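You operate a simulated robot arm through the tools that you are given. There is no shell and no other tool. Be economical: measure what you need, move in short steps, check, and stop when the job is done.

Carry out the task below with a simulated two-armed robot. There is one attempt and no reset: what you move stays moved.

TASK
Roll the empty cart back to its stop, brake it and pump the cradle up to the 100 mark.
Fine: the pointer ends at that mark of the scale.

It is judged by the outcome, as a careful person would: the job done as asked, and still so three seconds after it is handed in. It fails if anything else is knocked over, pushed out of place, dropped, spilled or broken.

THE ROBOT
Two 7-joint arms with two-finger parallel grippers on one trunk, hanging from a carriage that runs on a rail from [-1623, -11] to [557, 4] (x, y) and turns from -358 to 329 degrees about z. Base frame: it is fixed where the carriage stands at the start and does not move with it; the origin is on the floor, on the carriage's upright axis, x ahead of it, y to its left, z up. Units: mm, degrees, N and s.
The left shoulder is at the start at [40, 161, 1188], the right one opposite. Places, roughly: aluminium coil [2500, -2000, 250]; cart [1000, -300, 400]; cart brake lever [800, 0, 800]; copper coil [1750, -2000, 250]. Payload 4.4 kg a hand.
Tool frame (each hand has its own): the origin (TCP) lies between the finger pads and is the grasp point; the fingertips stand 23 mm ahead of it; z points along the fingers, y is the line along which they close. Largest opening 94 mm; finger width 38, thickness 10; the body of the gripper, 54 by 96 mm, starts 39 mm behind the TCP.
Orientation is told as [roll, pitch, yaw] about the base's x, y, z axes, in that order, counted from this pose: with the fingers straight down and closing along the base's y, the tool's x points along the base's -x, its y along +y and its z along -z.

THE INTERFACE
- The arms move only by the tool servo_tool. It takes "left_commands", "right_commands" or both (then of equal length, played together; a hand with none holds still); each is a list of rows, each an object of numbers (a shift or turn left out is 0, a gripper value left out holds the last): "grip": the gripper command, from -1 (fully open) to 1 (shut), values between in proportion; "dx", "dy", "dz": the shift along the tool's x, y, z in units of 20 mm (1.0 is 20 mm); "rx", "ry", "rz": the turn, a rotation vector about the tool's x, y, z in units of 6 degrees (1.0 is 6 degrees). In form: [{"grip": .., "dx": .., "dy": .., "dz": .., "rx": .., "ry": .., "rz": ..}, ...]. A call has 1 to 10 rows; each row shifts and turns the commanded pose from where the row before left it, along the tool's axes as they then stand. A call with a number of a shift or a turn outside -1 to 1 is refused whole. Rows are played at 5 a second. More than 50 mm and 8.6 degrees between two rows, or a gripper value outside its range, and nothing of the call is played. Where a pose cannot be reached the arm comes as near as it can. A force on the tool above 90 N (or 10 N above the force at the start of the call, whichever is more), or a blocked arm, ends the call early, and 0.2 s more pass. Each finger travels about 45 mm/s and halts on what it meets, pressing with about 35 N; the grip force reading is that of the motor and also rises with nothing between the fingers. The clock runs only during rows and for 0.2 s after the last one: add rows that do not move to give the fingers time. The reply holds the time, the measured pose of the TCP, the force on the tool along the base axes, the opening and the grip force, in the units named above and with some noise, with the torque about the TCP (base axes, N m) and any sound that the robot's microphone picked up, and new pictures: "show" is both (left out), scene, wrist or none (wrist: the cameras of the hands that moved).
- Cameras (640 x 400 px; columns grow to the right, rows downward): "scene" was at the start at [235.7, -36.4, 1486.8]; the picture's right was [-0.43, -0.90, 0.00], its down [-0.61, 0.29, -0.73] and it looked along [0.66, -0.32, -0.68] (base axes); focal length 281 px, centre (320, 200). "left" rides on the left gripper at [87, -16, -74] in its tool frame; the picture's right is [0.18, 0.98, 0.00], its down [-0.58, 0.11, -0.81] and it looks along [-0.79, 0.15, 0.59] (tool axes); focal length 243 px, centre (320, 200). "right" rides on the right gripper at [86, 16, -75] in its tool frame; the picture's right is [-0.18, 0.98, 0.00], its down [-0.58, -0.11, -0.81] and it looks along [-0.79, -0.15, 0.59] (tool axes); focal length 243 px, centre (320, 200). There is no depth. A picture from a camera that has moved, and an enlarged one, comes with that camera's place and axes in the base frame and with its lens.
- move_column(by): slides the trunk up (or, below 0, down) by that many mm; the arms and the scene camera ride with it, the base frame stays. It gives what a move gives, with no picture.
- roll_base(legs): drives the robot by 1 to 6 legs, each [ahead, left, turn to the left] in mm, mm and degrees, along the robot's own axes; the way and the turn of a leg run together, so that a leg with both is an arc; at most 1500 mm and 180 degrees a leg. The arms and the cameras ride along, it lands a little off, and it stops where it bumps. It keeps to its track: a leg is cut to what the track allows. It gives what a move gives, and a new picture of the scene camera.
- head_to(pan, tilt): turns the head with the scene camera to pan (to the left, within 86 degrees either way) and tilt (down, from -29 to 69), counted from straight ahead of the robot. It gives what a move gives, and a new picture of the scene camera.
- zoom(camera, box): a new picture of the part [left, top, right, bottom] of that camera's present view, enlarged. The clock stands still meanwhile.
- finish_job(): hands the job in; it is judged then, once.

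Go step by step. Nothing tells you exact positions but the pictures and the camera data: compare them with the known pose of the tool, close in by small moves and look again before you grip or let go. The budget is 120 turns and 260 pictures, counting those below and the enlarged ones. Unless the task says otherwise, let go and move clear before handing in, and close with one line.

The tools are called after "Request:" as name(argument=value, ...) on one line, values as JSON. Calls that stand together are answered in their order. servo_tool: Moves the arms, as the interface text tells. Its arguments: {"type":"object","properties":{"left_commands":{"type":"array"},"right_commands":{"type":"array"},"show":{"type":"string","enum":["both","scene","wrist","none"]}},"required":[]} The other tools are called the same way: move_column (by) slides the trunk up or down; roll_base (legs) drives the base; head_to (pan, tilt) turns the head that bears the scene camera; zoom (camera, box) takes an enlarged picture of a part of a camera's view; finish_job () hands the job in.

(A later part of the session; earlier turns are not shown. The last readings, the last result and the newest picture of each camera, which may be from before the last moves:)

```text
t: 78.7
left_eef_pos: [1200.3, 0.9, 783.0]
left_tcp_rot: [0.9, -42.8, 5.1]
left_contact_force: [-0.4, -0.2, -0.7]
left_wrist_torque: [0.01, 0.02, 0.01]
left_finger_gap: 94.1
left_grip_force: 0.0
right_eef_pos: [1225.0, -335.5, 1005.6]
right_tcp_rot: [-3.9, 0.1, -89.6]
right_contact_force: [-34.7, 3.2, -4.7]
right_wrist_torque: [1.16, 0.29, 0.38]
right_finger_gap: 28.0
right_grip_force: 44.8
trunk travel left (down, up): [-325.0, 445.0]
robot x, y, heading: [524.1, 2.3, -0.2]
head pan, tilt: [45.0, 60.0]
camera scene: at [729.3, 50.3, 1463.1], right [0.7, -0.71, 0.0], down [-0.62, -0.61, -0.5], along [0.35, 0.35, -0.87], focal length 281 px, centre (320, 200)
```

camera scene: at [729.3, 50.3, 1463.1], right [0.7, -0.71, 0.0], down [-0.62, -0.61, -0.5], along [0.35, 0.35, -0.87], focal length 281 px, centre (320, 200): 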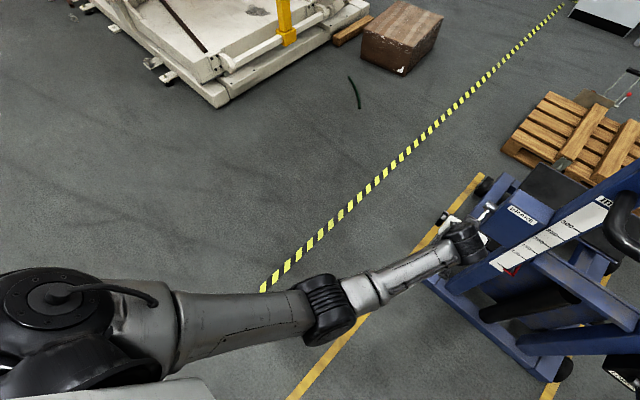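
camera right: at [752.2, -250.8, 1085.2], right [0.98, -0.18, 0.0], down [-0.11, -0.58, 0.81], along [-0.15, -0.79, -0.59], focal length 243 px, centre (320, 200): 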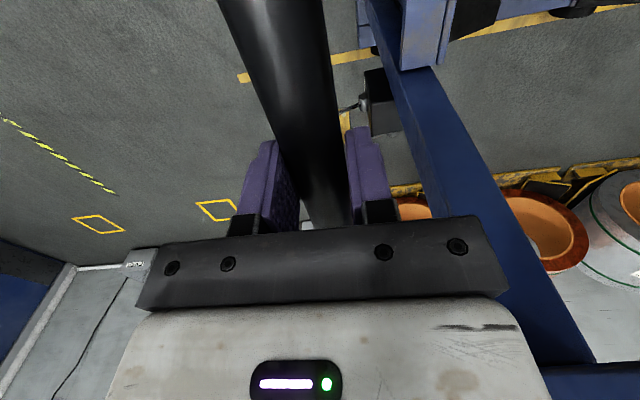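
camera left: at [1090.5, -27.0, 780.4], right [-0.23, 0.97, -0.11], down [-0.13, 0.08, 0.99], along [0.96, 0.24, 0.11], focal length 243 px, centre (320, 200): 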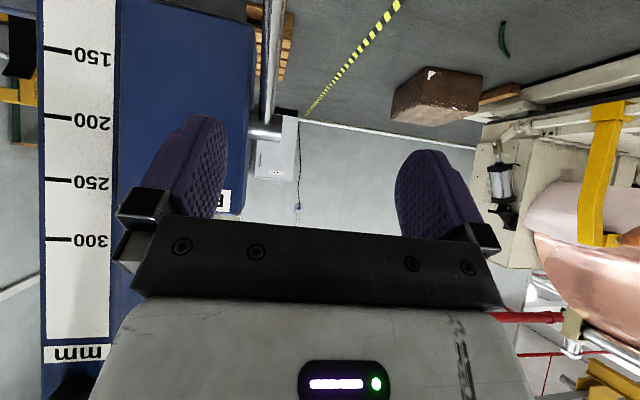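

The left arm is at an awkward near-stretched posture. I release the handle (cart rests against the stop), pull both hands back and up, then lower the trunk for a better posture.

Request:
servo_tool(right_commands=[{"grip": -1}, {"grip": -1}, {"grip": -1}, {"grip": -1}, {"dz": -1}, {"dz": -1}, {"dz": -1}, {"dz": -1}, {"dz": -1}], left_commands=[{}, {}, {"dz": -1, "dx": -0.3}, {"dz": -1, "dx": -0.3}, {"dz": -1, "dx": -0.3}, {"dz": -1, "dx": -0.3}, {"dz": -1, "dx": -0.3}, {"dz": -1, "dx": -0.3}, {"dz": -1, "dx": -0.3}], show="none")

Request:
servo_tool(right_commands=[{"dy": -1}, {"dy": -1}, {"dy": -1}, {"dy": -1}, {"dy": -1}, {"dy": -1}, {"dy": -1}, {"dy": -1}], left_commands=[{"dz": -1, "dx": -0.3}, {"dz": -1, "dx": -0.3}, {"dz": -1, "dx": -0.3}, {}, {}, {}, {}, {}], show="none")

Request:
head_to(pan=-12, tilt=50)

```text
t: 80.9
left_eef_pos: [1174.9, 42.0, 948.2]
left_tcp_rot: [5.5, -47.8, 4.8]
left_contact_force: [-0.4, 0.2, -0.4]
left_wrist_torque: [0.02, 0.03, 0.05]
left_finger_gap: 93.8
left_grip_force: 0.1
right_eef_pos: [1240.2, -334.5, 1109.9]
right_tcp_rot: [-3.4, 0.1, -89.8]
right_contact_force: [-0.7, 0.8, 1.0]
right_wrist_torque: [-0.02, -0.04, 0.0]
right_finger_gap: 93.8
right_grip_force: 0.1
trunk travel left (down, up): [-325.0, 445.0]
robot x, y, heading: [522.8, 5.1, -0.1]
head pan, tilt: [45.0, 60.0]
stopped in row 9 (left hand): the arm was blocked; the commanded pose is now the measured one
```

```text
t: 82.9
left_eef_pos: [1152.4, 69.8, 996.8]
left_tcp_rot: [11.1, -48.5, 3.2]
left_contact_force: [0.0, 1.4, 0.2]
left_wrist_torque: [-0.02, 0.01, -0.02]
left_finger_gap: 93.8
left_grip_force: 0.0
right_eef_pos: [1080.9, -335.6, 1119.9]
right_tcp_rot: [-3.3, 0.3, -89.7]
right_contact_force: [0.3, 0.3, 0.0]
right_wrist_torque: [0.0, 0.0, 0.04]
right_finger_gap: 94.2
right_grip_force: 0.1
trunk travel left (down, up): [-325.0, 445.0]
robot x, y, heading: [525.5, 3.3, -0.2]
head pan, tilt: [45.0, 60.0]
stopped in row 8 (left hand): the arm was blocked; the commanded pose is now the measured one
```

```text
t: 84.2
left_eef_pos: [1152.1, 69.0, 995.9]
left_tcp_rot: [11.0, -48.6, 3.2]
left_contact_force: [-0.6, -0.4, -0.9]
left_wrist_torque: [-0.03, -0.03, 0.04]
left_finger_gap: 93.7
left_grip_force: 0.1
right_eef_pos: [1079.4, -335.3, 1120.5]
right_tcp_rot: [-3.4, 0.1, -89.6]
right_contact_force: [-0.1, -0.4, -0.2]
right_wrist_torque: [-0.02, -0.01, -0.04]
right_finger_gap: 94.1
right_grip_force: 0.1
trunk travel left (down, up): [-325.0, 445.0]
robot x, y, heading: [522.9, 3.2, -0.0]
head pan, tilt: [-12.0, 50.0]
camera scene: at [761.4, -13.4, 1476.7], right [-0.21, -0.98, 0.0], down [-0.75, 0.16, -0.64], along [0.63, -0.13, -0.77], focal length 281 px, centre (320, 200)
```

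scene: 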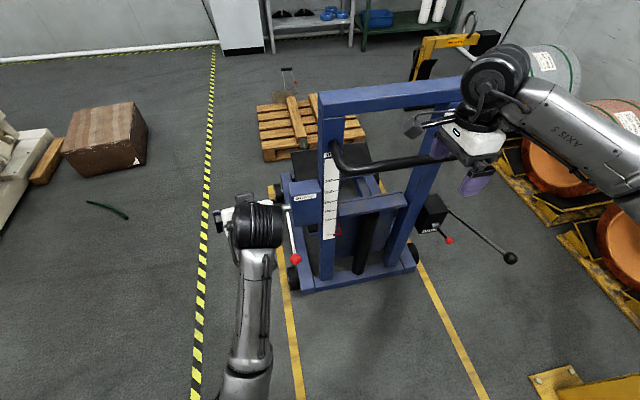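

The left arm's wrist seems to be near a limit. I return it toward its original relaxed posture (fingers down, hand to the left) to recover.

Request:
servo_tool(left_commands=[{"ry": 1}, {"ry": 1}, {"ry": 1}, {"ry": 1}, {"ry": 1}, {"ry": 1}, {"ry": 1}, {"ry": 1}], show="none")

Request:
servo_tool(left_commands=[{"dz": -1, "dx": 1, "dy": 0.5}, {"dz": -1, "dx": 1, "dy": 0.5}, {"dz": -1, "dx": 1, "dy": 0.5}, {"dz": -1, "dx": 1, "dy": 0.5}, {"dz": -1, "dx": 1, "dy": 0.5}, {"dz": -1, "dx": 1, "dy": 0.5}, {"dz": -1, "dx": 1, "dy": 0.5}, {"dz": -1, "dx": 1}, {"dz": -1, "dx": 1}, {"dz": -1, "dx": 1}], show="scene")

```text
t: 86.0
left_eef_pos: [1181.3, 66.8, 979.3]
left_tcp_rot: [7.0, -0.9, 11.1]
left_contact_force: [-0.8, -0.1, 0.2]
left_wrist_torque: [-0.01, 0.0, -0.03]
left_finger_gap: 94.1
left_grip_force: 0.1
left hand out of reach, approached as far as the arm can: row 7, 8
right_eef_pos: [1078.9, -336.4, 1120.8]
right_tcp_rot: [-3.4, 0.1, -89.7]
right_contact_force: [0.2, -1.0, -0.3]
right_wrist_torque: [0.0, -0.03, 0.0]
right_finger_gap: 94.0
right_grip_force: 0.1
trunk travel left (down, up): [-325.0, 445.0]
robot x, y, heading: [525.4, 5.7, 0.0]
head pan, tilt: [-12.0, 50.0]
```

```text
t: 88.2
left_eef_pos: [1214.7, 58.9, 1090.6]
left_tcp_rot: [7.0, -0.9, 11.2]
left_contact_force: [0.1, -0.1, 0.4]
left_wrist_torque: [0.0, -0.02, 0.01]
left_finger_gap: 94.0
left_grip_force: 0.1
left hand out of reach, approached as far as the arm can: row 1, 2, 3, 4, 5, 6, 7, 8, 9, 10
right_eef_pos: [1078.7, -335.7, 1119.8]
right_tcp_rot: [-3.5, 0.1, -89.6]
right_contact_force: [0.2, 0.5, -0.3]
right_wrist_torque: [0.01, -0.02, -0.03]
right_finger_gap: 94.0
right_grip_force: 0.1
trunk travel left (down, up): [-325.0, 445.0]
robot x, y, heading: [529.2, 5.0, -0.2]
head pan, tilt: [-12.0, 50.0]
camera scene: at [761.6, -13.5, 1476.7], right [-0.21, -0.98, 0.0], down [-0.75, 0.16, -0.64], along [0.63, -0.14, -0.77], focal length 281 px, centre (320, 200)
```

scene: 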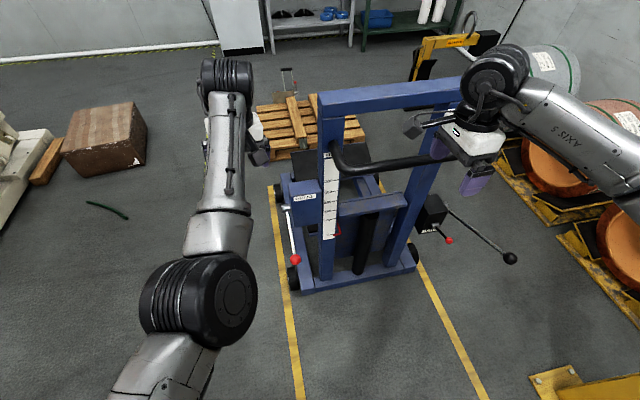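

The arm is nearly straight, so straight-back motion is singular. I move it sideways first.

Request:
servo_tool(left_commands=[{"dy": 1}, {"dy": 1}, {"dy": 1}, {"dy": 1}, {"dy": 1}, {"dx": 1}, {"dx": 1}, {"dx": 1}, {"dx": 1}, {"dx": 1}], show="scene")

```text
t: 90.4
left_eef_pos: [1212.4, 156.3, 1096.0]
left_tcp_rot: [7.0, -0.9, 11.2]
left_contact_force: [0.1, -0.4, -0.1]
left_wrist_torque: [-0.03, 0.02, 0.01]
left_finger_gap: 94.0
left_grip_force: 0.1
left hand out of reach, approached as far as the arm can: row 1, 2, 3, 5, 6, 7, 8, 9, 10
right_eef_pos: [1078.9, -336.1, 1120.0]
right_tcp_rot: [-3.5, 0.0, -89.7]
right_contact_force: [-0.4, 0.0, -0.3]
right_wrist_torque: [-0.02, 0.01, 0.02]
right_finger_gap: 93.8
right_grip_force: 0.2
trunk travel left (down, up): [-325.0, 445.0]
robot x, y, heading: [526.7, 1.6, -0.2]
head pan, tilt: [-12.0, 50.0]
camera scene: at [761.4, -13.5, 1476.7], right [-0.21, -0.98, 0.0], down [-0.75, 0.16, -0.64], along [0.63, -0.13, -0.77], focal length 281 px, centre (320, 200)
```

scene: 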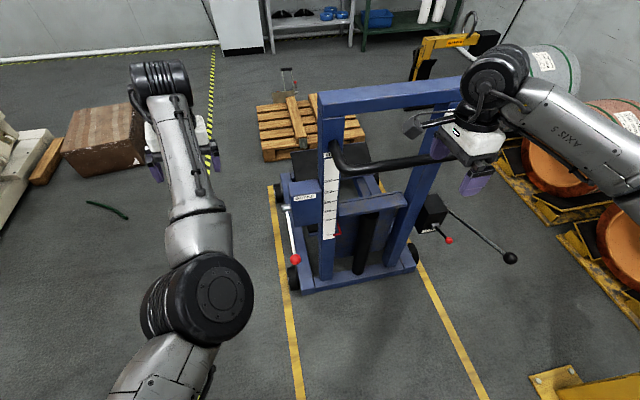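

The arm is in an elbow-down shape, which suits a forward-pointing hand with a lowered trunk. I pitch the hand up to point forward and retract.

Request:
servo_tool(left_commands=[{"ry": -1}, {"ry": -1}, {"ry": -1}, {"ry": -1}, {"ry": -1}, {"ry": -1}, {"ry": -1}, {"ry": -1}, {"ry": -1}, {"ry": -1}], show="none")

Request:
servo_tool(left_commands=[{"ry": -1}, {"ry": -1}, {"dz": -1}, {"dz": -1}, {"dz": -1}, {"dz": -1}, {"dz": -1}, {"dz": -1}], show="scene")

```text
t: 92.6
left_eef_pos: [1211.3, 156.9, 1095.5]
left_tcp_rot: [14.3, -60.3, -1.2]
left_contact_force: [0.4, -0.2, 0.0]
left_wrist_torque: [-0.02, -0.03, 0.0]
left_finger_gap: 94.0
left_grip_force: 0.0
right_eef_pos: [1079.6, -335.5, 1120.7]
right_tcp_rot: [-3.5, 0.1, -89.7]
right_contact_force: [-0.8, 0.7, -0.7]
right_wrist_torque: [0.01, 0.04, 0.0]
right_finger_gap: 94.0
right_grip_force: 0.1
trunk travel left (down, up): [-325.0, 445.0]
robot x, y, heading: [521.8, 3.5, -0.1]
head pan, tilt: [-12.0, 50.0]
```

```text
t: 94.6
left_eef_pos: [1107.8, 162.2, 1156.2]
left_tcp_rot: [36.9, -73.8, -20.8]
left_contact_force: [0.5, 0.7, -0.4]
left_wrist_torque: [0.02, 0.02, -0.01]
left_finger_gap: 93.9
left_grip_force: 0.0
right_eef_pos: [1079.0, -335.5, 1119.8]
right_tcp_rot: [-3.3, 0.3, -89.6]
right_contact_force: [1.4, 0.8, 0.4]
right_wrist_torque: [0.01, -0.01, -0.02]
right_finger_gap: 93.8
right_grip_force: 0.1
trunk travel left (down, up): [-325.0, 445.0]
robot x, y, heading: [522.1, 6.5, 0.2]
head pan, tilt: [-12.0, 50.0]
stopped in row 8 (left hand): the arm was blocked; the commanded pose is now the measured one
camera scene: at [761.5, -13.2, 1476.7], right [-0.21, -0.98, 0.0], down [-0.75, 0.16, -0.64], along [0.63, -0.13, -0.77], focal length 281 px, centre (320, 200)
```

scene: 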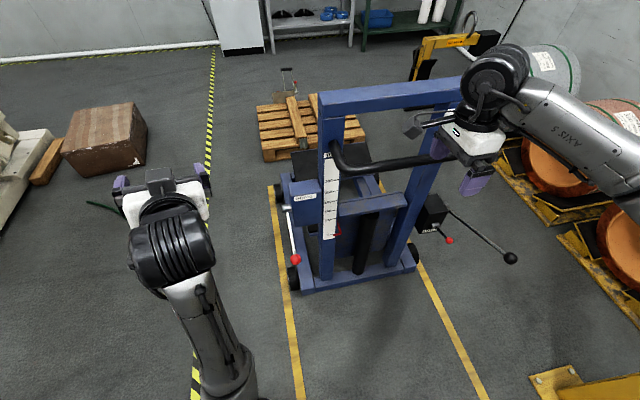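

Better. Before lowering the trunk I check where the right elbow is relative to the pump lever.

Request:
head_to(pan=-55, tilt=50)

```text
t: 95.7
left_eef_pos: [1107.5, 161.6, 1154.2]
left_tcp_rot: [36.9, -73.6, -20.7]
left_contact_force: [0.1, -0.3, -0.4]
left_wrist_torque: [0.01, 0.01, 0.01]
left_finger_gap: 94.0
left_grip_force: 0.1
right_eef_pos: [1079.2, -336.1, 1121.0]
right_tcp_rot: [-3.5, 0.1, -89.6]
right_contact_force: [1.0, -0.7, 0.3]
right_wrist_torque: [0.01, 0.02, 0.02]
right_finger_gap: 94.2
right_grip_force: 0.1
trunk travel left (down, up): [-325.0, 445.0]
robot x, y, heading: [526.2, 4.3, 0.1]
head pan, tilt: [-55.0, 50.0]
camera scene: at [730.2, -60.4, 1476.7], right [-0.82, -0.57, 0.0], down [-0.44, 0.63, -0.64], along [0.37, -0.53, -0.77], focal length 281 px, centre (320, 200)
```

scene: 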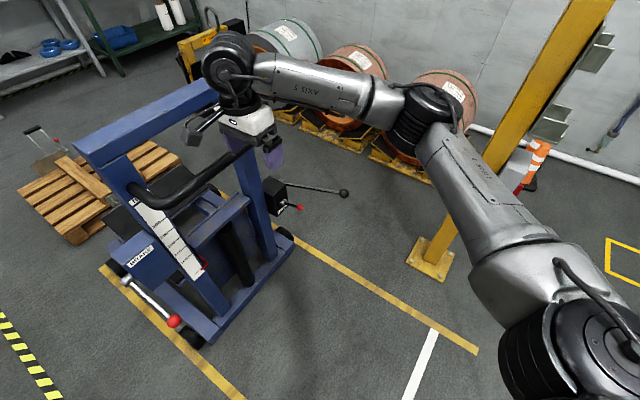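

Clear: the right elbow is well inside of the pump lever. I lower the trunk 300 mm.

Request:
move_column(by=-300)

Request:
head_to(pan=0, tilt=45)

Request:
zoom(camera="left", box=[0, 0, 640, 400])

```text
t: 98.7
left_eef_pos: [1107.9, 160.9, 854.8]
left_tcp_rot: [36.8, -73.6, -20.6]
left_contact_force: [-0.7, 1.3, -0.1]
left_wrist_torque: [-0.02, -0.01, 0.01]
left_finger_gap: 94.1
left_grip_force: 0.0
right_eef_pos: [1079.8, -336.5, 820.3]
right_tcp_rot: [-3.5, 0.0, -89.7]
right_contact_force: [-0.3, -0.2, 0.3]
right_wrist_torque: [0.0, 0.0, 0.0]
right_finger_gap: 94.0
right_grip_force: 0.1
trunk travel left (down, up): [-25.0, 745.0]
robot x, y, heading: [522.3, 4.0, -0.1]
head pan, tilt: [-55.0, 50.0]
```

```text
t: 99.9
left_eef_pos: [1108.0, 160.8, 854.6]
left_tcp_rot: [36.7, -73.6, -20.8]
left_contact_force: [0.1, 0.0, 0.4]
left_wrist_torque: [0.05, 0.02, -0.03]
left_finger_gap: 93.8
left_grip_force: 0.2
right_eef_pos: [1079.1, -336.1, 820.9]
right_tcp_rot: [-3.5, 0.1, -89.7]
right_contact_force: [0.3, 0.5, 0.3]
right_wrist_torque: [0.01, -0.02, 0.01]
right_finger_gap: 94.0
right_grip_force: 0.1
trunk travel left (down, up): [-25.0, 745.0]
robot x, y, heading: [521.5, 3.1, -0.2]
head pan, tilt: [0.0, 45.0]
camera scene: at [767.4, 2.4, 1183.6], right [0.0, -1.0, 0.0], down [-0.71, 0.0, -0.71], along [0.71, 0.0, -0.71], focal length 281 px, centre (320, 200)
```

scene: 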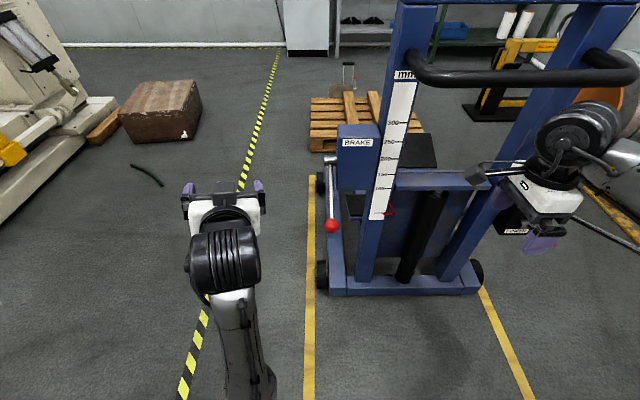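

```text
1.00 times, centred on (320, 200) of left (not enlarged: the box is as wide or as high as the picture)
camera zoom: at [1019.6, 132.2, 785.5], right [-0.3, 0.95, -0.01], down [-0.62, -0.19, 0.76], along [0.72, 0.23, 0.65], focal length 243 px, centre (320, 200)
```

zoom: 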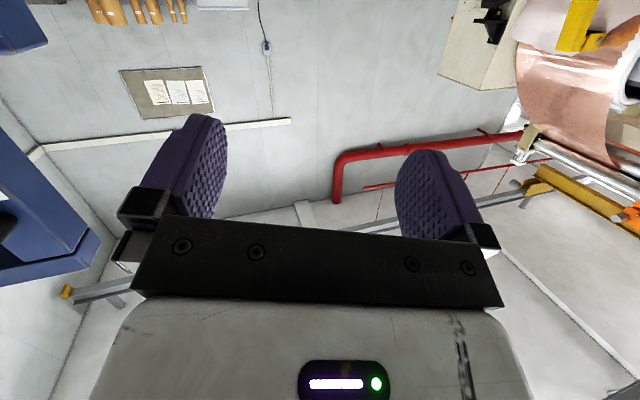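

The scene view now shows the ball well: ≈(1189, −24, 676). I straighten the left hand's yaw and bring it behind the ball.

Request:
servo_tool(left_commands=[{"rx": 0.9, "rz": -0.35, "ry": -0.15}, {"rx": 0.9, "rz": -0.35, "ry": -0.15}, {"rx": 0.9, "rz": -0.35, "ry": -0.15}, {"dy": -1, "dx": 0.8}, {"dy": -1, "dx": 0.8}, {"dy": -1, "dx": 0.8}, {"dy": -1, "dx": 0.8}, {}], show="both")

```text
t: 101.5
left_eef_pos: [1111.6, 114.0, 876.6]
left_tcp_rot: [59.4, -86.2, -55.8]
left_contact_force: [0.5, -0.2, 0.1]
left_wrist_torque: [-0.05, 0.02, -0.01]
left_finger_gap: 93.7
left_grip_force: 0.0
right_eef_pos: [1078.8, -336.4, 820.6]
right_tcp_rot: [-3.5, 0.0, -89.7]
right_contact_force: [0.1, 0.2, 0.1]
right_wrist_torque: [0.01, 0.01, 0.02]
right_finger_gap: 93.9
right_grip_force: 0.1
trunk travel left (down, up): [-25.0, 745.0]
robot x, y, heading: [520.4, 4.4, -0.1]
head pan, tilt: [0.0, 45.0]
stopped in row 8 (left hand): the arm was blocked; the commanded pose is now the measured one
camera scene: at [767.4, 2.5, 1183.6], right [0.0, -1.0, 0.0], down [-0.71, 0.0, -0.71], along [0.71, 0.0, -0.71], focal length 281 px, centre (320, 200)
camera left: at [1034.4, 97.2, 792.6], right [-0.07, 0.99, -0.13], down [-0.79, 0.03, 0.61], along [0.61, 0.14, 0.78], focal length 243 px, centre (320, 200)
```

scene: 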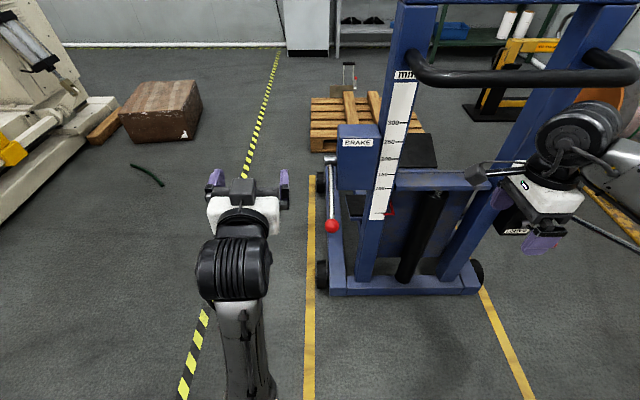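
left: 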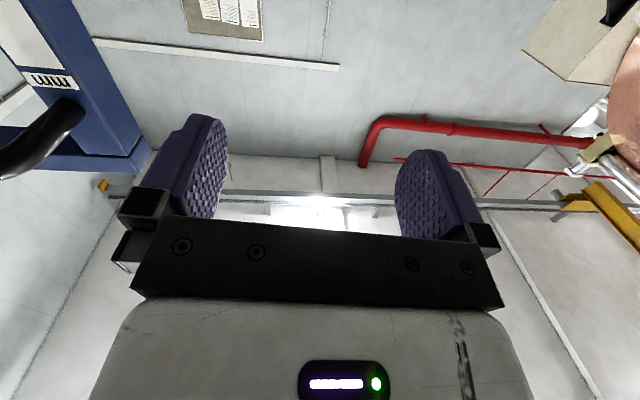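

The left arm stays jammed in this shape, while the right arm behaves well; I will use the right hand for the brake. I move the left hand further left out of the way and turn the right hand to yaw 0.

Request:
servo_tool(right_commands=[{"rz": -1}, {"rz": -1}, {"rz": -1}, {"rz": -1}, {"rz": -1}, {"rz": -1}, {"rz": -1}, {"rz": -1}, {"rz": -1}, {"rz": -1}], left_commands=[{"dy": 1}, {"dy": 1}, {"dy": 1}, {"dy": 1}, {"dy": 1}, {"dy": 1}, {"dy": 1}, {}, {}, {}], show="none")

Request:
servo_tool(right_commands=[{"rz": -1}, {"rz": -1}, {"rz": -1}, {"rz": -1}, {"rz": -1}, {}], show="both")

```text
t: 103.7
left_eef_pos: [1102.6, 250.1, 883.3]
left_tcp_rot: [53.3, -86.3, -50.0]
left_contact_force: [0.7, 0.5, 0.2]
left_wrist_torque: [0.01, 0.0, -0.01]
left_finger_gap: 93.8
left_grip_force: 0.0
right_eef_pos: [1080.6, -335.9, 820.2]
right_tcp_rot: [-1.6, 3.1, -29.7]
right_contact_force: [0.0, 0.4, -0.8]
right_wrist_torque: [0.02, 0.03, 0.02]
right_finger_gap: 93.9
right_grip_force: 0.3
trunk travel left (down, up): [-25.0, 745.0]
robot x, y, heading: [527.0, 2.7, -0.0]
head pan, tilt: [0.0, 45.0]
```

```text
t: 105.1
left_eef_pos: [1102.7, 251.0, 884.3]
left_tcp_rot: [53.0, -86.4, -49.8]
left_contact_force: [0.6, 0.0, -0.4]
left_wrist_torque: [0.0, -0.01, -0.02]
left_finger_gap: 93.8
left_grip_force: 0.0
right_eef_pos: [1079.7, -337.5, 820.4]
right_tcp_rot: [0.1, 3.5, 0.4]
right_contact_force: [-0.1, 0.3, -0.2]
right_wrist_torque: [-0.02, 0.03, -0.02]
right_finger_gap: 94.0
right_grip_force: 0.1
trunk travel left (down, up): [-25.0, 745.0]
robot x, y, heading: [523.8, 5.2, -0.2]
head pan, tilt: [0.0, 45.0]
camera scene: at [767.4, 2.5, 1183.6], right [0.0, -1.0, 0.0], down [-0.71, 0.0, -0.71], along [0.71, 0.0, -0.71], focal length 281 px, centre (320, 200)
camera right: at [997.3, -321.3, 899.7], right [0.18, 0.98, -0.01], down [0.63, -0.11, 0.77], along [0.76, -0.14, -0.64], focal length 243 px, centre (320, 200)
```

scene: 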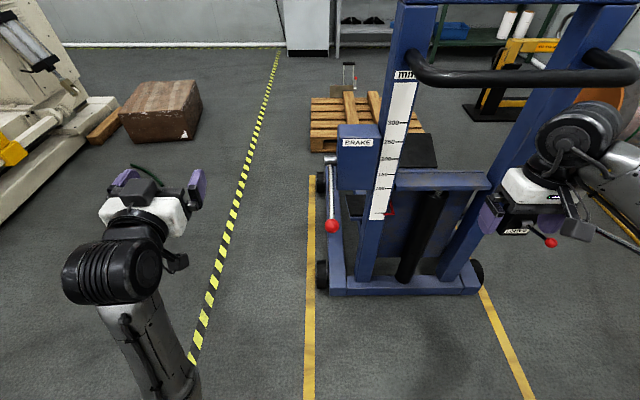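
right: 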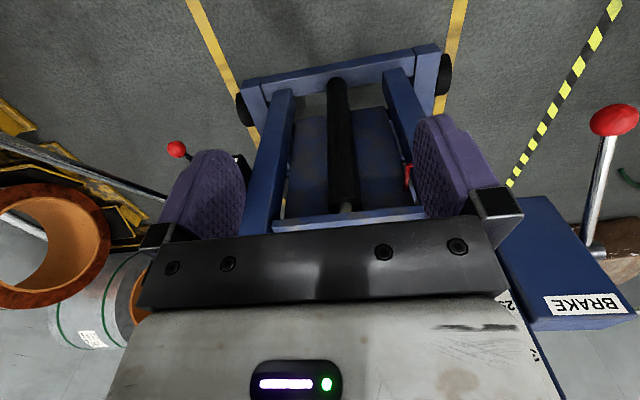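

Both views put the ball near (1205, −24, 656). I bring the right hand across to the left while pitching it forward.

Request:
servo_tool(right_commands=[{"dy": 1, "ry": -1}, {"dy": 1, "ry": -1}, {"dy": 1, "ry": -1}, {"dy": 1, "ry": -1}, {"dy": 1, "ry": -1}, {"dy": 1, "ry": -1}, {"dy": 1, "ry": -1}, {"dy": 1}, {"dy": 1}, {"dy": 1}], show="none")

Request:
servo_tool(right_commands=[{"dy": 1}, {"dy": 1}, {"dy": 1}, {"dy": 1}, {"dy": 1}, {"dy": 0.6}, {}], show="both")

```text
t: 107.3
left_eef_pos: [1103.5, 251.8, 882.8]
left_tcp_rot: [53.5, -86.2, -50.2]
left_contact_force: [-0.5, -0.8, -0.3]
left_wrist_torque: [0.01, 0.03, -0.01]
left_finger_gap: 93.8
left_grip_force: 0.0
right_eef_pos: [1078.2, -133.9, 820.2]
right_tcp_rot: [0.1, -38.5, 0.1]
right_contact_force: [-0.4, 1.7, -0.1]
right_wrist_torque: [-0.01, 0.0, -0.02]
right_finger_gap: 93.7
right_grip_force: 0.1
trunk travel left (down, up): [-25.0, 745.0]
robot x, y, heading: [527.9, 4.6, -0.3]
head pan, tilt: [0.0, 45.0]
```

```text
t: 108.9
left_eef_pos: [1103.7, 251.3, 883.7]
left_tcp_rot: [52.8, -86.4, -49.7]
left_contact_force: [0.0, -0.7, 0.1]
left_wrist_torque: [0.03, -0.03, -0.01]
left_finger_gap: 94.2
left_grip_force: 0.0
right_eef_pos: [1077.1, -25.4, 821.4]
right_tcp_rot: [0.2, -38.5, 0.2]
right_contact_force: [0.1, -0.5, 0.6]
right_wrist_torque: [0.02, 0.0, -0.01]
right_finger_gap: 94.1
right_grip_force: 0.1
trunk travel left (down, up): [-25.0, 745.0]
robot x, y, heading: [528.2, 3.1, -0.1]
head pan, tilt: [0.0, 45.0]
camera scene: at [767.4, 2.4, 1183.6], right [0.0, -1.0, 0.0], down [-0.71, 0.0, -0.71], along [0.71, 0.0, -0.71], focal length 281 px, centre (320, 200)
camera right: at [962.9, -9.4, 825.9], right [0.14, 0.98, 0.12], down [-0.05, -0.11, 0.99], along [0.99, -0.14, 0.03], focal length 243 px, centre (320, 200)
```

scene: 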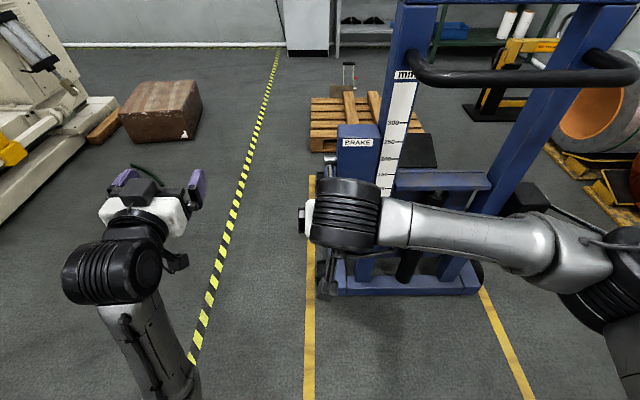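
right: 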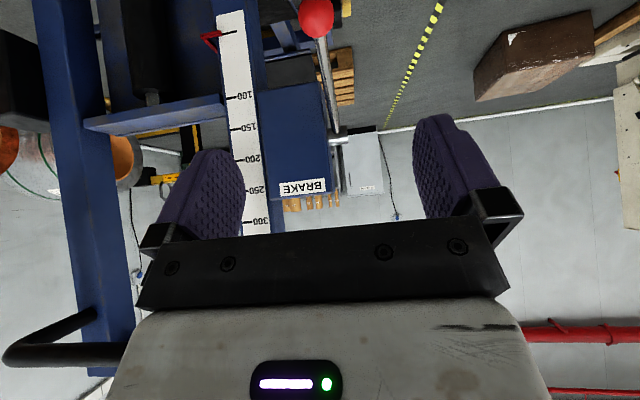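

The right hand points straight at the ball (≈(1208, −26, 653)). I advance most of the way and look.

Request:
servo_tool(right_commands=[{"dz": 1}, {"dz": 1}, {"dz": 1}, {"dz": 1}, {"dz": 1}, {"dz": 1}, {"dz": 1}, {}], show="wrist")

```text
t: 110.7
left_eef_pos: [1102.9, 249.9, 884.2]
left_tcp_rot: [53.0, -86.5, -49.7]
left_contact_force: [0.7, -0.3, 0.1]
left_wrist_torque: [-0.02, -0.02, 0.04]
left_finger_gap: 94.0
left_grip_force: 0.1
right_eef_pos: [1165.5, -23.6, 711.5]
right_tcp_rot: [0.0, -38.5, 0.4]
right_contact_force: [0.6, -0.3, 0.3]
right_wrist_torque: [0.01, 0.02, 0.01]
right_finger_gap: 93.9
right_grip_force: 0.0
trunk travel left (down, up): [-25.0, 745.0]
robot x, y, heading: [527.3, 4.1, 0.1]
head pan, tilt: [0.0, 45.0]
camera right: at [1051.0, -8.6, 716.0], right [0.14, 0.98, 0.12], down [-0.05, -0.11, 0.99], along [0.99, -0.14, 0.03], focal length 243 px, centre (320, 200)
```

right: 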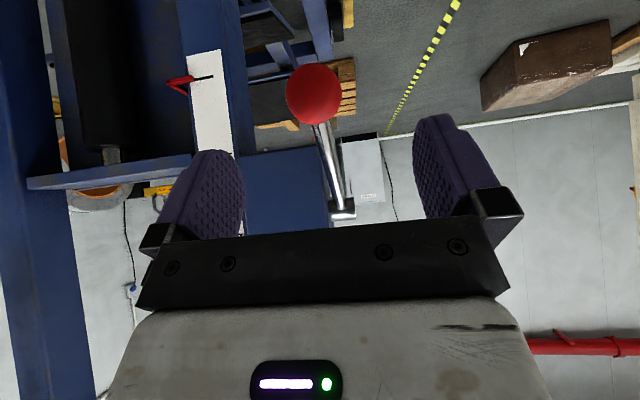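

The ball is at (1208, −27, 653). I advance onto it and grip.

Request:
servo_tool(right_commands=[{"dz": 1, "dy": -0.1}, {"dz": 1, "dy": -0.1}, {"dz": 1}, {"dz": 0.6, "dx": 0.1}, {"grip": 1}, {"grip": 1}, {"grip": 1}, {"grip": 1}, {"grip": 1}, {"grip": 1}], show="both")

```text
t: 112.9
left_eef_pos: [1102.6, 251.2, 884.0]
left_tcp_rot: [53.1, -86.4, -49.8]
left_contact_force: [0.4, 0.7, -0.8]
left_wrist_torque: [-0.01, 0.01, 0.0]
left_finger_gap: 93.8
left_grip_force: 0.1
right_eef_pos: [1208.6, -27.7, 652.9]
right_tcp_rot: [0.2, -38.5, 0.3]
right_contact_force: [1.0, -0.3, -1.9]
right_wrist_torque: [0.01, 0.02, 0.01]
right_finger_gap: 35.6
right_grip_force: 45.4
trunk travel left (down, up): [-25.0, 745.0]
robot x, y, heading: [525.3, 4.8, -0.2]
head pan, tilt: [0.0, 45.0]
camera scene: at [767.5, 2.6, 1183.6], right [0.0, -1.0, 0.0], down [-0.71, 0.0, -0.71], along [0.71, 0.0, -0.71], focal length 281 px, centre (320, 200)
camera right: at [1094.4, -11.4, 657.3], right [0.14, 0.98, 0.12], down [-0.05, -0.11, 0.99], along [0.99, -0.14, 0.03], focal length 243 px, centre (320, 200)
```

scene: 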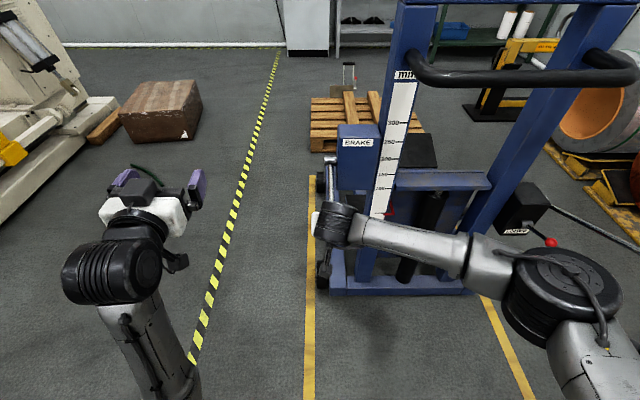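
right: 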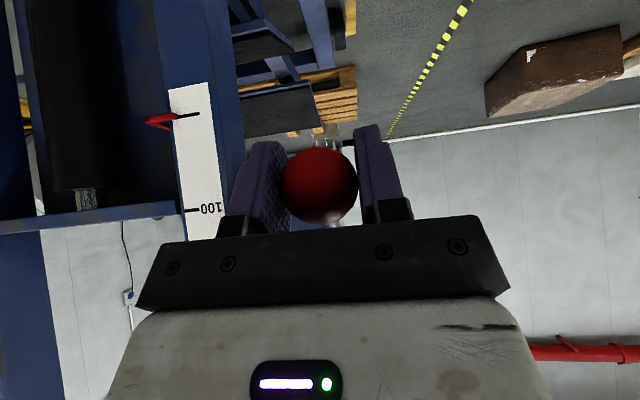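

Gripped. I raise the lever along its arc with a slight forward bias so the cart stays against the stop.

Request:
servo_tool(right_commands=[{"dz": 0.25, "dx": -0.31}, {"dz": -0.9, "dx": -0.28}, {"dz": -0.9, "dx": -0.28}, {"dz": -0.82, "dx": -0.46}, {"dz": -0.82, "dx": -0.46}], show="none")

```text
t: 114.1
left_eef_pos: [1099.4, 251.2, 881.8]
left_tcp_rot: [51.0, -86.2, -47.9]
left_contact_force: [-0.7, -0.3, 0.8]
left_wrist_torque: [-0.01, -0.01, -0.03]
left_finger_gap: 94.4
left_grip_force: 0.0
right_eef_pos: [1193.4, -26.5, 724.2]
right_tcp_rot: [0.2, -38.4, 0.3]
right_contact_force: [-12.1, -1.3, -9.1]
right_wrist_torque: [0.1, 0.76, 0.01]
right_finger_gap: 35.6
right_grip_force: 45.6
trunk travel left (down, up): [-25.0, 745.0]
robot x, y, heading: [525.6, 7.1, -0.1]
head pan, tilt: [0.0, 45.0]
```

Following well. I continue up to the end of the arc.

Request:
servo_tool(right_commands=[{"dz": 0.25, "dx": -0.31}, {"dz": -0.69, "dx": -0.62}, {"dz": -0.69, "dx": -0.62}, {"dz": -0.55, "dx": -0.76}, {"dz": -0.55, "dx": -0.76}, {"dz": -0.38, "dx": -0.85}, {"dz": -0.38, "dx": -0.85}], show="wrist")

```text
t: 115.7
left_eef_pos: [1107.1, 251.2, 886.0]
left_tcp_rot: [54.7, -86.5, -51.4]
left_contact_force: [0.0, -0.3, 0.1]
left_wrist_torque: [0.0, -0.02, -0.03]
left_finger_gap: 93.9
left_grip_force: 0.0
right_eef_pos: [1238.1, -27.6, 836.5]
right_tcp_rot: [0.2, -38.9, 0.0]
right_contact_force: [-0.2, -0.3, 0.7]
right_wrist_torque: [0.03, 0.02, 0.01]
right_finger_gap: 0.0
right_grip_force: 42.0
trunk travel left (down, up): [-25.0, 745.0]
robot x, y, heading: [526.4, 4.0, -0.2]
head pan, tilt: [0.0, 45.0]
camera right: at [1124.0, -12.1, 839.9], right [0.14, 0.98, 0.12], down [-0.05, -0.11, 0.99], along [0.99, -0.14, 0.04], focal length 243 px, centre (320, 200)
```

right: 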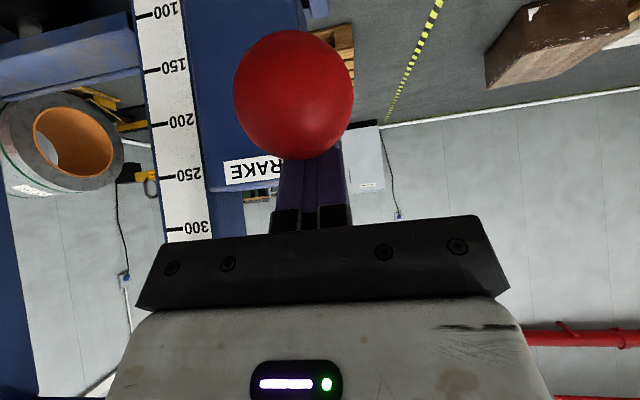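

The ball slipped out when the resistance rose; it is now at ≈(1205, −28, 808), about 24° up. I go under it with the closed fingers and push it up from below.

Request:
servo_tool(right_commands=[{"dz": -1}, {"dz": -1}, {"dz": -1}, {"dz": -1}, {"dx": 1}, {"dx": 1}, {"dx": 1}, {"dx": 1}, {"dx": 0.6}, {}], show="wrist")

```text
t: 117.9
left_eef_pos: [1103.8, 251.4, 882.4]
left_tcp_rot: [53.1, -86.4, -49.9]
left_contact_force: [0.0, 0.4, 1.0]
left_wrist_torque: [0.01, -0.01, -0.01]
left_finger_gap: 94.0
left_grip_force: 0.0
right_eef_pos: [1110.3, -29.4, 838.2]
right_tcp_rot: [0.2, -38.5, 0.2]
right_contact_force: [0.8, -0.4, -0.1]
right_wrist_torque: [0.01, -0.01, -0.03]
right_finger_gap: 0.3
right_grip_force: 42.4
trunk travel left (down, up): [-25.0, 745.0]
robot x, y, heading: [527.5, 3.6, -0.2]
head pan, tilt: [0.0, 45.0]
camera right: at [996.7, -13.1, 842.4], right [0.14, 0.98, 0.12], down [-0.05, -0.11, 0.99], along [0.99, -0.14, 0.03], focal length 243 px, centre (320, 200)
```

right: 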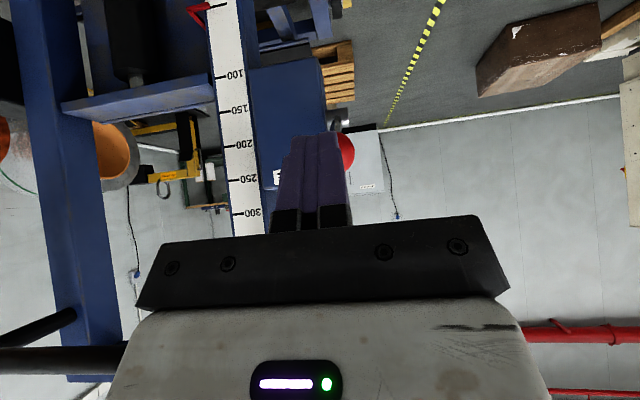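

Request:
servo_tool(right_commands=[{"dz": 1}, {"dz": 1}, {"dz": 1}, {"dz": 1}, {"dx": -0.8}, {"dz": -0.2, "dx": -0.6}, {"dz": -0.2, "dx": -0.6}, {"dz": -0.2, "dx": -0.6}], show="both")

```text
t: 119.7
left_eef_pos: [1103.2, 250.4, 882.4]
left_tcp_rot: [52.9, -86.3, -49.7]
left_contact_force: [0.2, 0.2, 0.1]
left_wrist_torque: [0.0, 0.02, 0.0]
left_finger_gap: 93.8
left_grip_force: 0.0
right_eef_pos: [1195.0, -28.9, 817.0]
right_tcp_rot: [0.1, -38.6, 0.2]
right_contact_force: [0.5, 0.7, -0.5]
right_wrist_torque: [0.0, -0.01, -0.05]
right_finger_gap: 0.2
right_grip_force: 41.9
trunk travel left (down, up): [-25.0, 745.0]
robot x, y, heading: [525.1, 3.7, 0.1]
head pan, tilt: [0.0, 45.0]
camera scene: at [767.3, 2.5, 1183.6], right [0.0, -1.0, 0.0], down [-0.71, 0.0, -0.71], along [0.71, 0.0, -0.71], focal length 281 px, centre (320, 200)
camera right: at [1080.2, -13.8, 821.5], right [0.14, 0.98, 0.12], down [-0.05, -0.11, 0.99], along [0.99, -0.14, 0.03], focal length 243 px, centre (320, 200)
```

scene: 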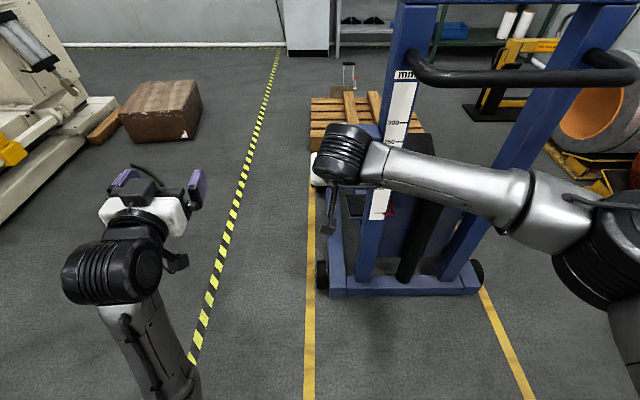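
right: 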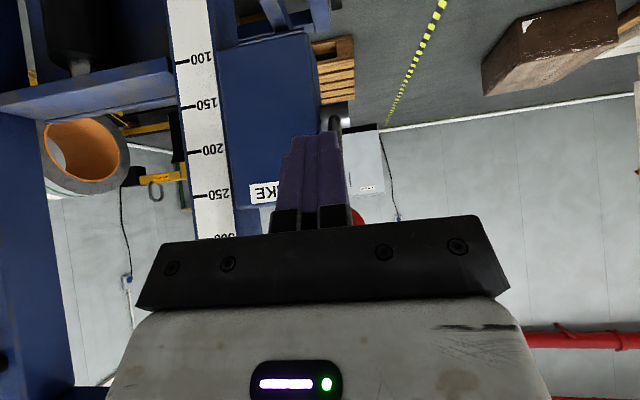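

The ball is lifted to ≈37°. I push further until the end stop resists.

Request:
servo_tool(right_commands=[{"dz": -0.2, "dx": -0.4}, {"dz": -0.2, "dx": -0.4}, {"dz": -0.2, "dx": -0.4}, {"dz": -0.2, "dx": -0.4}], show="none")

```text
t: 120.7
left_eef_pos: [1088.9, 250.6, 876.6]
left_tcp_rot: [46.5, -85.8, -43.3]
left_contact_force: [-0.4, -0.1, 0.3]
left_wrist_torque: [-0.01, 0.0, 0.0]
left_finger_gap: 94.0
left_grip_force: 0.1
right_eef_pos: [1190.7, -28.7, 825.3]
right_tcp_rot: [-0.4, -36.4, 0.6]
right_contact_force: [-33.4, -1.8, -70.8]
right_wrist_torque: [-0.16, 0.72, 0.07]
right_finger_gap: 0.0
right_grip_force: 42.3
trunk travel left (down, up): [-25.0, 745.0]
robot x, y, heading: [524.9, 5.3, -0.1]
head pan, tilt: [0.0, 45.0]
```

Firm end stop reached (≈78 N): the brake is on. I back the right hand off and look.

Request:
servo_tool(right_commands=[{"dx": 1}, {"dx": 0.5}, {"dz": -1}, {"dz": -1}, {"dz": -1}, {"dz": -1}, {"dz": -1}, {"dz": -1}, {"dy": -1}, {"dy": -1}], show="none")

Request:
servo_tool(right_commands=[{"dy": -1}, {"dy": -1}, {"dy": -1}, {"dy": -1}, {"dy": -1}, {"dy": -1}, {"dy": -1}, {"dy": -1}, {"dy": -1}, {"dy": -1}], show="both")

Request:
zoom(camera="scene", box=[280, 60, 480, 300])

```text
t: 122.9
left_eef_pos: [1103.6, 249.7, 883.4]
left_tcp_rot: [52.6, -86.3, -49.4]
left_contact_force: [-0.9, -0.5, 0.4]
left_wrist_torque: [0.02, 0.01, 0.05]
left_finger_gap: 93.9
left_grip_force: 0.0
right_eef_pos: [1111.4, -67.7, 924.9]
right_tcp_rot: [0.1, -38.6, 0.2]
right_contact_force: [-0.2, -1.2, 0.0]
right_wrist_torque: [-0.01, 0.02, 0.03]
right_finger_gap: 0.0
right_grip_force: 42.2
trunk travel left (down, up): [-25.0, 745.0]
robot x, y, heading: [526.5, -0.5, -0.0]
head pan, tilt: [0.0, 45.0]
```

```text
t: 125.1
left_eef_pos: [1103.3, 250.6, 883.9]
left_tcp_rot: [52.6, -86.4, -49.4]
left_contact_force: [-0.4, -0.8, 0.3]
left_wrist_torque: [0.02, 0.02, 0.01]
left_finger_gap: 94.0
left_grip_force: 0.2
right_eef_pos: [1114.2, -266.7, 924.6]
right_tcp_rot: [0.1, -38.5, 0.3]
right_contact_force: [0.4, 0.1, -0.2]
right_wrist_torque: [0.0, 0.01, 0.02]
right_finger_gap: 0.0
right_grip_force: 42.5
trunk travel left (down, up): [-25.0, 745.0]
robot x, y, heading: [527.1, 3.3, -0.1]
head pan, tilt: [0.0, 45.0]
camera scene: at [767.2, 2.1, 1183.6], right [0.0, -1.0, 0.0], down [-0.71, 0.0, -0.71], along [0.71, 0.0, -0.71], focal length 281 px, centre (320, 200)
camera right: at [1000.4, -252.5, 928.2], right [0.14, 0.98, 0.12], down [-0.05, -0.11, 0.99], along [0.99, -0.14, 0.03], focal length 243 px, centre (320, 200)
```

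scene: 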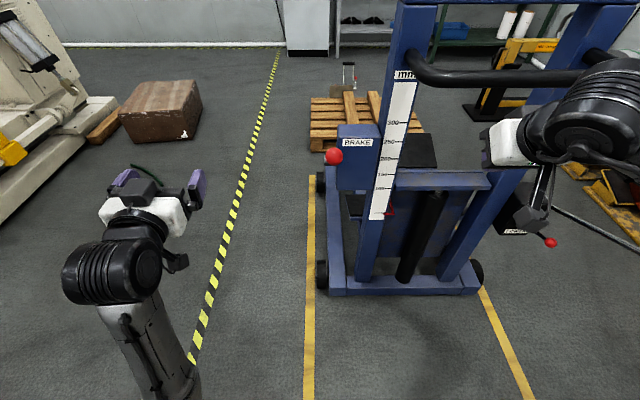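
right: 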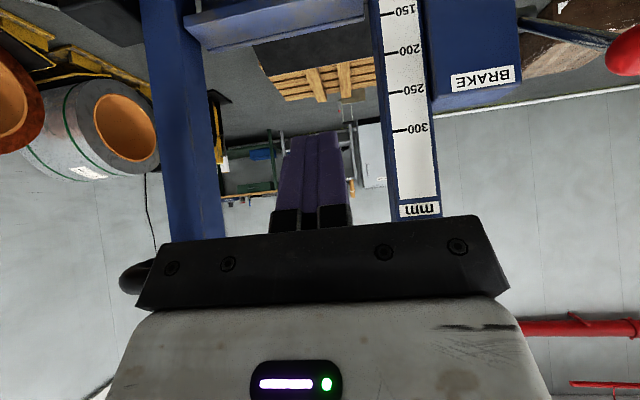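

```text
1.67 times, centred on (380, 180) of scene
camera zoom: at [767.2, 2.1, 1183.6], right [0.0, -1.0, 0.0], down [-0.71, 0.0, -0.71], along [0.71, 0.0, -0.71], focal length 468 px, centre (220, 233)
```

zoom: 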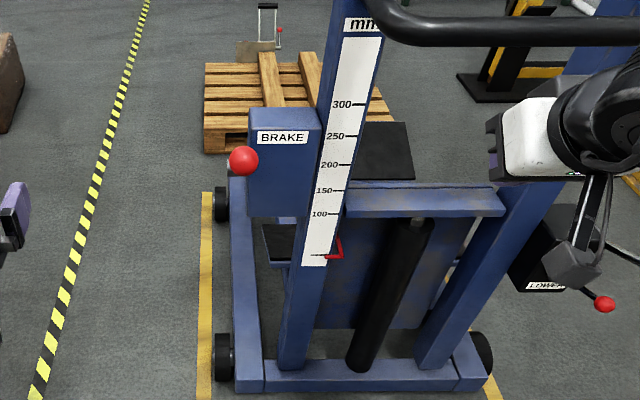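

Brake lever is back up at its braked position, and the pointer is still at the bottom of the scale. Next: the pump lever (ball ≈(1054, −685, 690)). I bring the right hand pointing down, open, toward a point above it.

Request:
servo_tool(right_commands=[{"ry": 1, "dy": -1, "grip": -1}, {"ry": 1, "dy": -1, "grip": -1}, {"ry": 1, "dy": -1, "grip": -1}, {"ry": 1, "dy": -1, "grip": -1}, {"ry": 1, "dy": -1, "grip": -1}, {"ry": 1, "dy": -1, "grip": -1}, {"ry": 0.42, "dy": -1, "grip": -1}, {"dx": 1}, {"dx": 1}, {"dx": 1}], show="none")

Request:
servo_tool(right_commands=[{"dy": -1}, {"dy": -1}, {"dy": -1}, {"dy": -1}, {"dy": -1}, {"dy": -1}, {"dy": -1}, {"dy": -1}, {"dy": -1}, {}], show="wrist")

Request:
head_to(pan=-50, tilt=35)

```text
t: 127.3
left_eef_pos: [1102.6, 249.6, 882.7]
left_tcp_rot: [52.6, -86.4, -49.3]
left_contact_force: [0.8, 0.4, 0.7]
left_wrist_torque: [0.0, 0.01, -0.03]
left_finger_gap: 94.1
left_grip_force: 0.0
right_eef_pos: [1055.0, -408.0, 923.2]
right_tcp_rot: [0.1, 0.1, 0.2]
right_contact_force: [-0.3, -0.9, 0.0]
right_wrist_torque: [-0.01, -0.01, 0.0]
right_finger_gap: 94.0
right_grip_force: 0.1
trunk travel left (down, up): [-25.0, 745.0]
robot x, y, heading: [521.2, 2.7, -0.1]
head pan, tilt: [0.0, 45.0]
```

```text
t: 129.5
left_eef_pos: [1102.2, 250.7, 883.4]
left_tcp_rot: [53.0, -86.4, -49.8]
left_contact_force: [-1.3, -0.5, 0.2]
left_wrist_torque: [-0.02, -0.03, -0.02]
left_finger_gap: 93.9
left_grip_force: 0.0
right_eef_pos: [1040.1, -548.5, 917.9]
right_tcp_rot: [0.1, 0.0, 0.1]
right_contact_force: [-0.1, -0.1, -0.6]
right_wrist_torque: [0.0, -0.02, 0.0]
right_finger_gap: 93.9
right_grip_force: 0.0
right hand out of reach, approached as far as the arm can: row 7, 8, 9
trunk travel left (down, up): [-25.0, 745.0]
robot x, y, heading: [522.7, 3.4, -0.1]
head pan, tilt: [0.0, 45.0]
camera right: at [952.8, -533.0, 993.3], right [0.18, 0.98, 0.0], down [0.58, -0.11, 0.81], along [0.79, -0.15, -0.59], focal length 243 px, centre (320, 200)
```

right: 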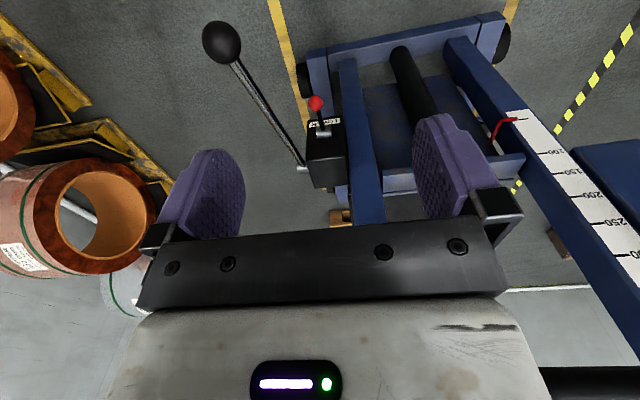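

```text
t: 130.7
left_eef_pos: [1103.2, 250.0, 883.1]
left_tcp_rot: [53.0, -86.4, -49.8]
left_contact_force: [0.2, -0.3, 0.0]
left_wrist_torque: [0.01, 0.01, 0.0]
left_finger_gap: 94.3
left_grip_force: 0.0
right_eef_pos: [1040.2, -548.5, 918.7]
right_tcp_rot: [0.1, -0.1, 0.2]
right_contact_force: [-0.8, -0.4, 0.3]
right_wrist_torque: [0.02, 0.02, -0.03]
right_finger_gap: 94.1
right_grip_force: 0.2
trunk travel left (down, up): [-25.0, 745.0]
robot x, y, heading: [524.8, 5.0, 0.0]
head pan, tilt: [-50.0, 35.0]
camera scene: at [742.6, -64.8, 1198.4], right [-0.77, -0.64, 0.0], down [-0.37, 0.44, -0.82], along [0.53, -0.63, -0.57], focal length 281 px, centre (320, 200)
```

scene: 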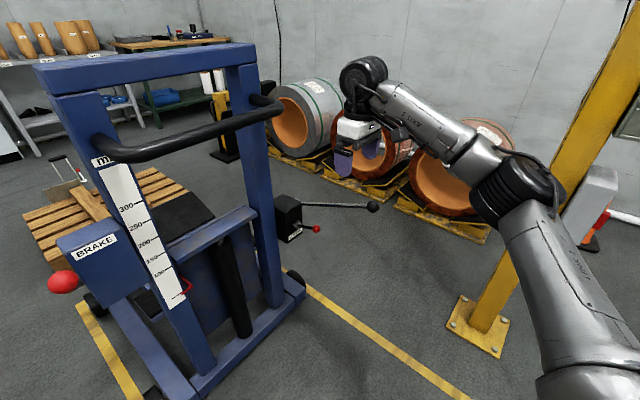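

Ball re-triangulated: ≈(1032, −640, 740), pivot ≈(1328, −642, 620). I lower and move over the ball.

Request:
servo_tool(right_commands=[{"dz": 1}, {"dz": 1}, {"dz": 1}, {"dz": 0.8}, {"dy": -0.9, "dx": 0.1}, {"dy": -0.9, "dx": 0.1}, {"dy": -0.9, "dx": 0.1}, {"dy": -0.9, "dx": 0.1}, {"dy": -0.9}, {}], show="both")

```text
t: 132.9
left_eef_pos: [1103.5, 250.6, 884.0]
left_tcp_rot: [52.9, -86.5, -49.7]
left_contact_force: [-0.5, -0.6, -0.4]
left_wrist_torque: [-0.05, 0.01, 0.0]
left_finger_gap: 94.3
left_grip_force: 0.1
right_eef_pos: [1038.2, -557.4, 843.4]
right_tcp_rot: [0.2, 0.0, 0.3]
right_contact_force: [-0.8, 0.1, -0.4]
right_wrist_torque: [0.03, 0.0, -0.03]
right_finger_gap: 93.8
right_grip_force: 0.1
right hand out of reach, approached as far as the arm can: row 5, 6, 7, 8, 9
trunk travel left (down, up): [-25.0, 745.0]
robot x, y, heading: [522.3, 5.7, 0.0]
head pan, tilt: [-50.0, 35.0]
camera scene: at [742.5, -64.9, 1198.4], right [-0.77, -0.64, 0.0], down [-0.37, 0.44, -0.82], along [0.53, -0.63, -0.57], focal length 281 px, centre (320, 200)
camera right: at [951.2, -542.4, 917.7], right [0.18, 0.98, 0.0], down [0.58, -0.11, 0.81], along [0.79, -0.14, -0.59], focal length 243 px, centre (320, 200)
```

scene: 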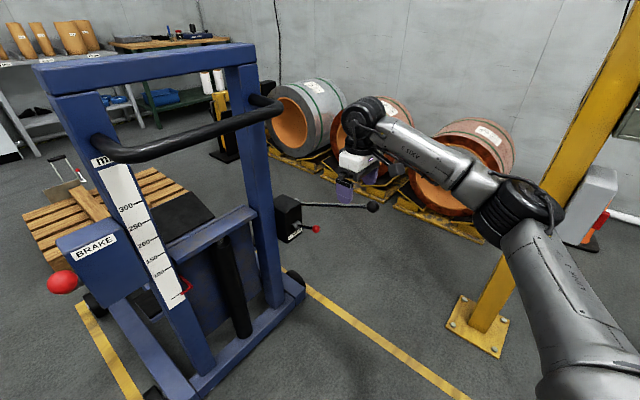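
right: 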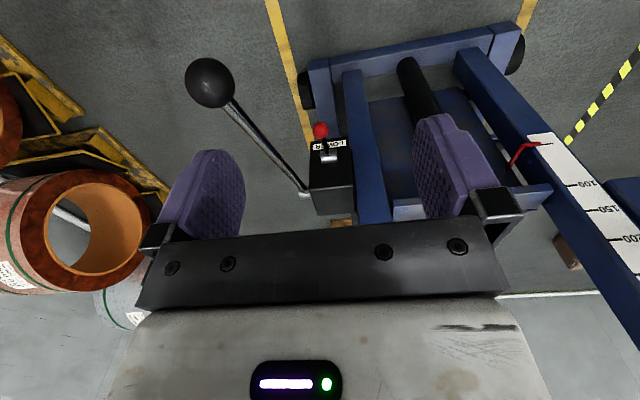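

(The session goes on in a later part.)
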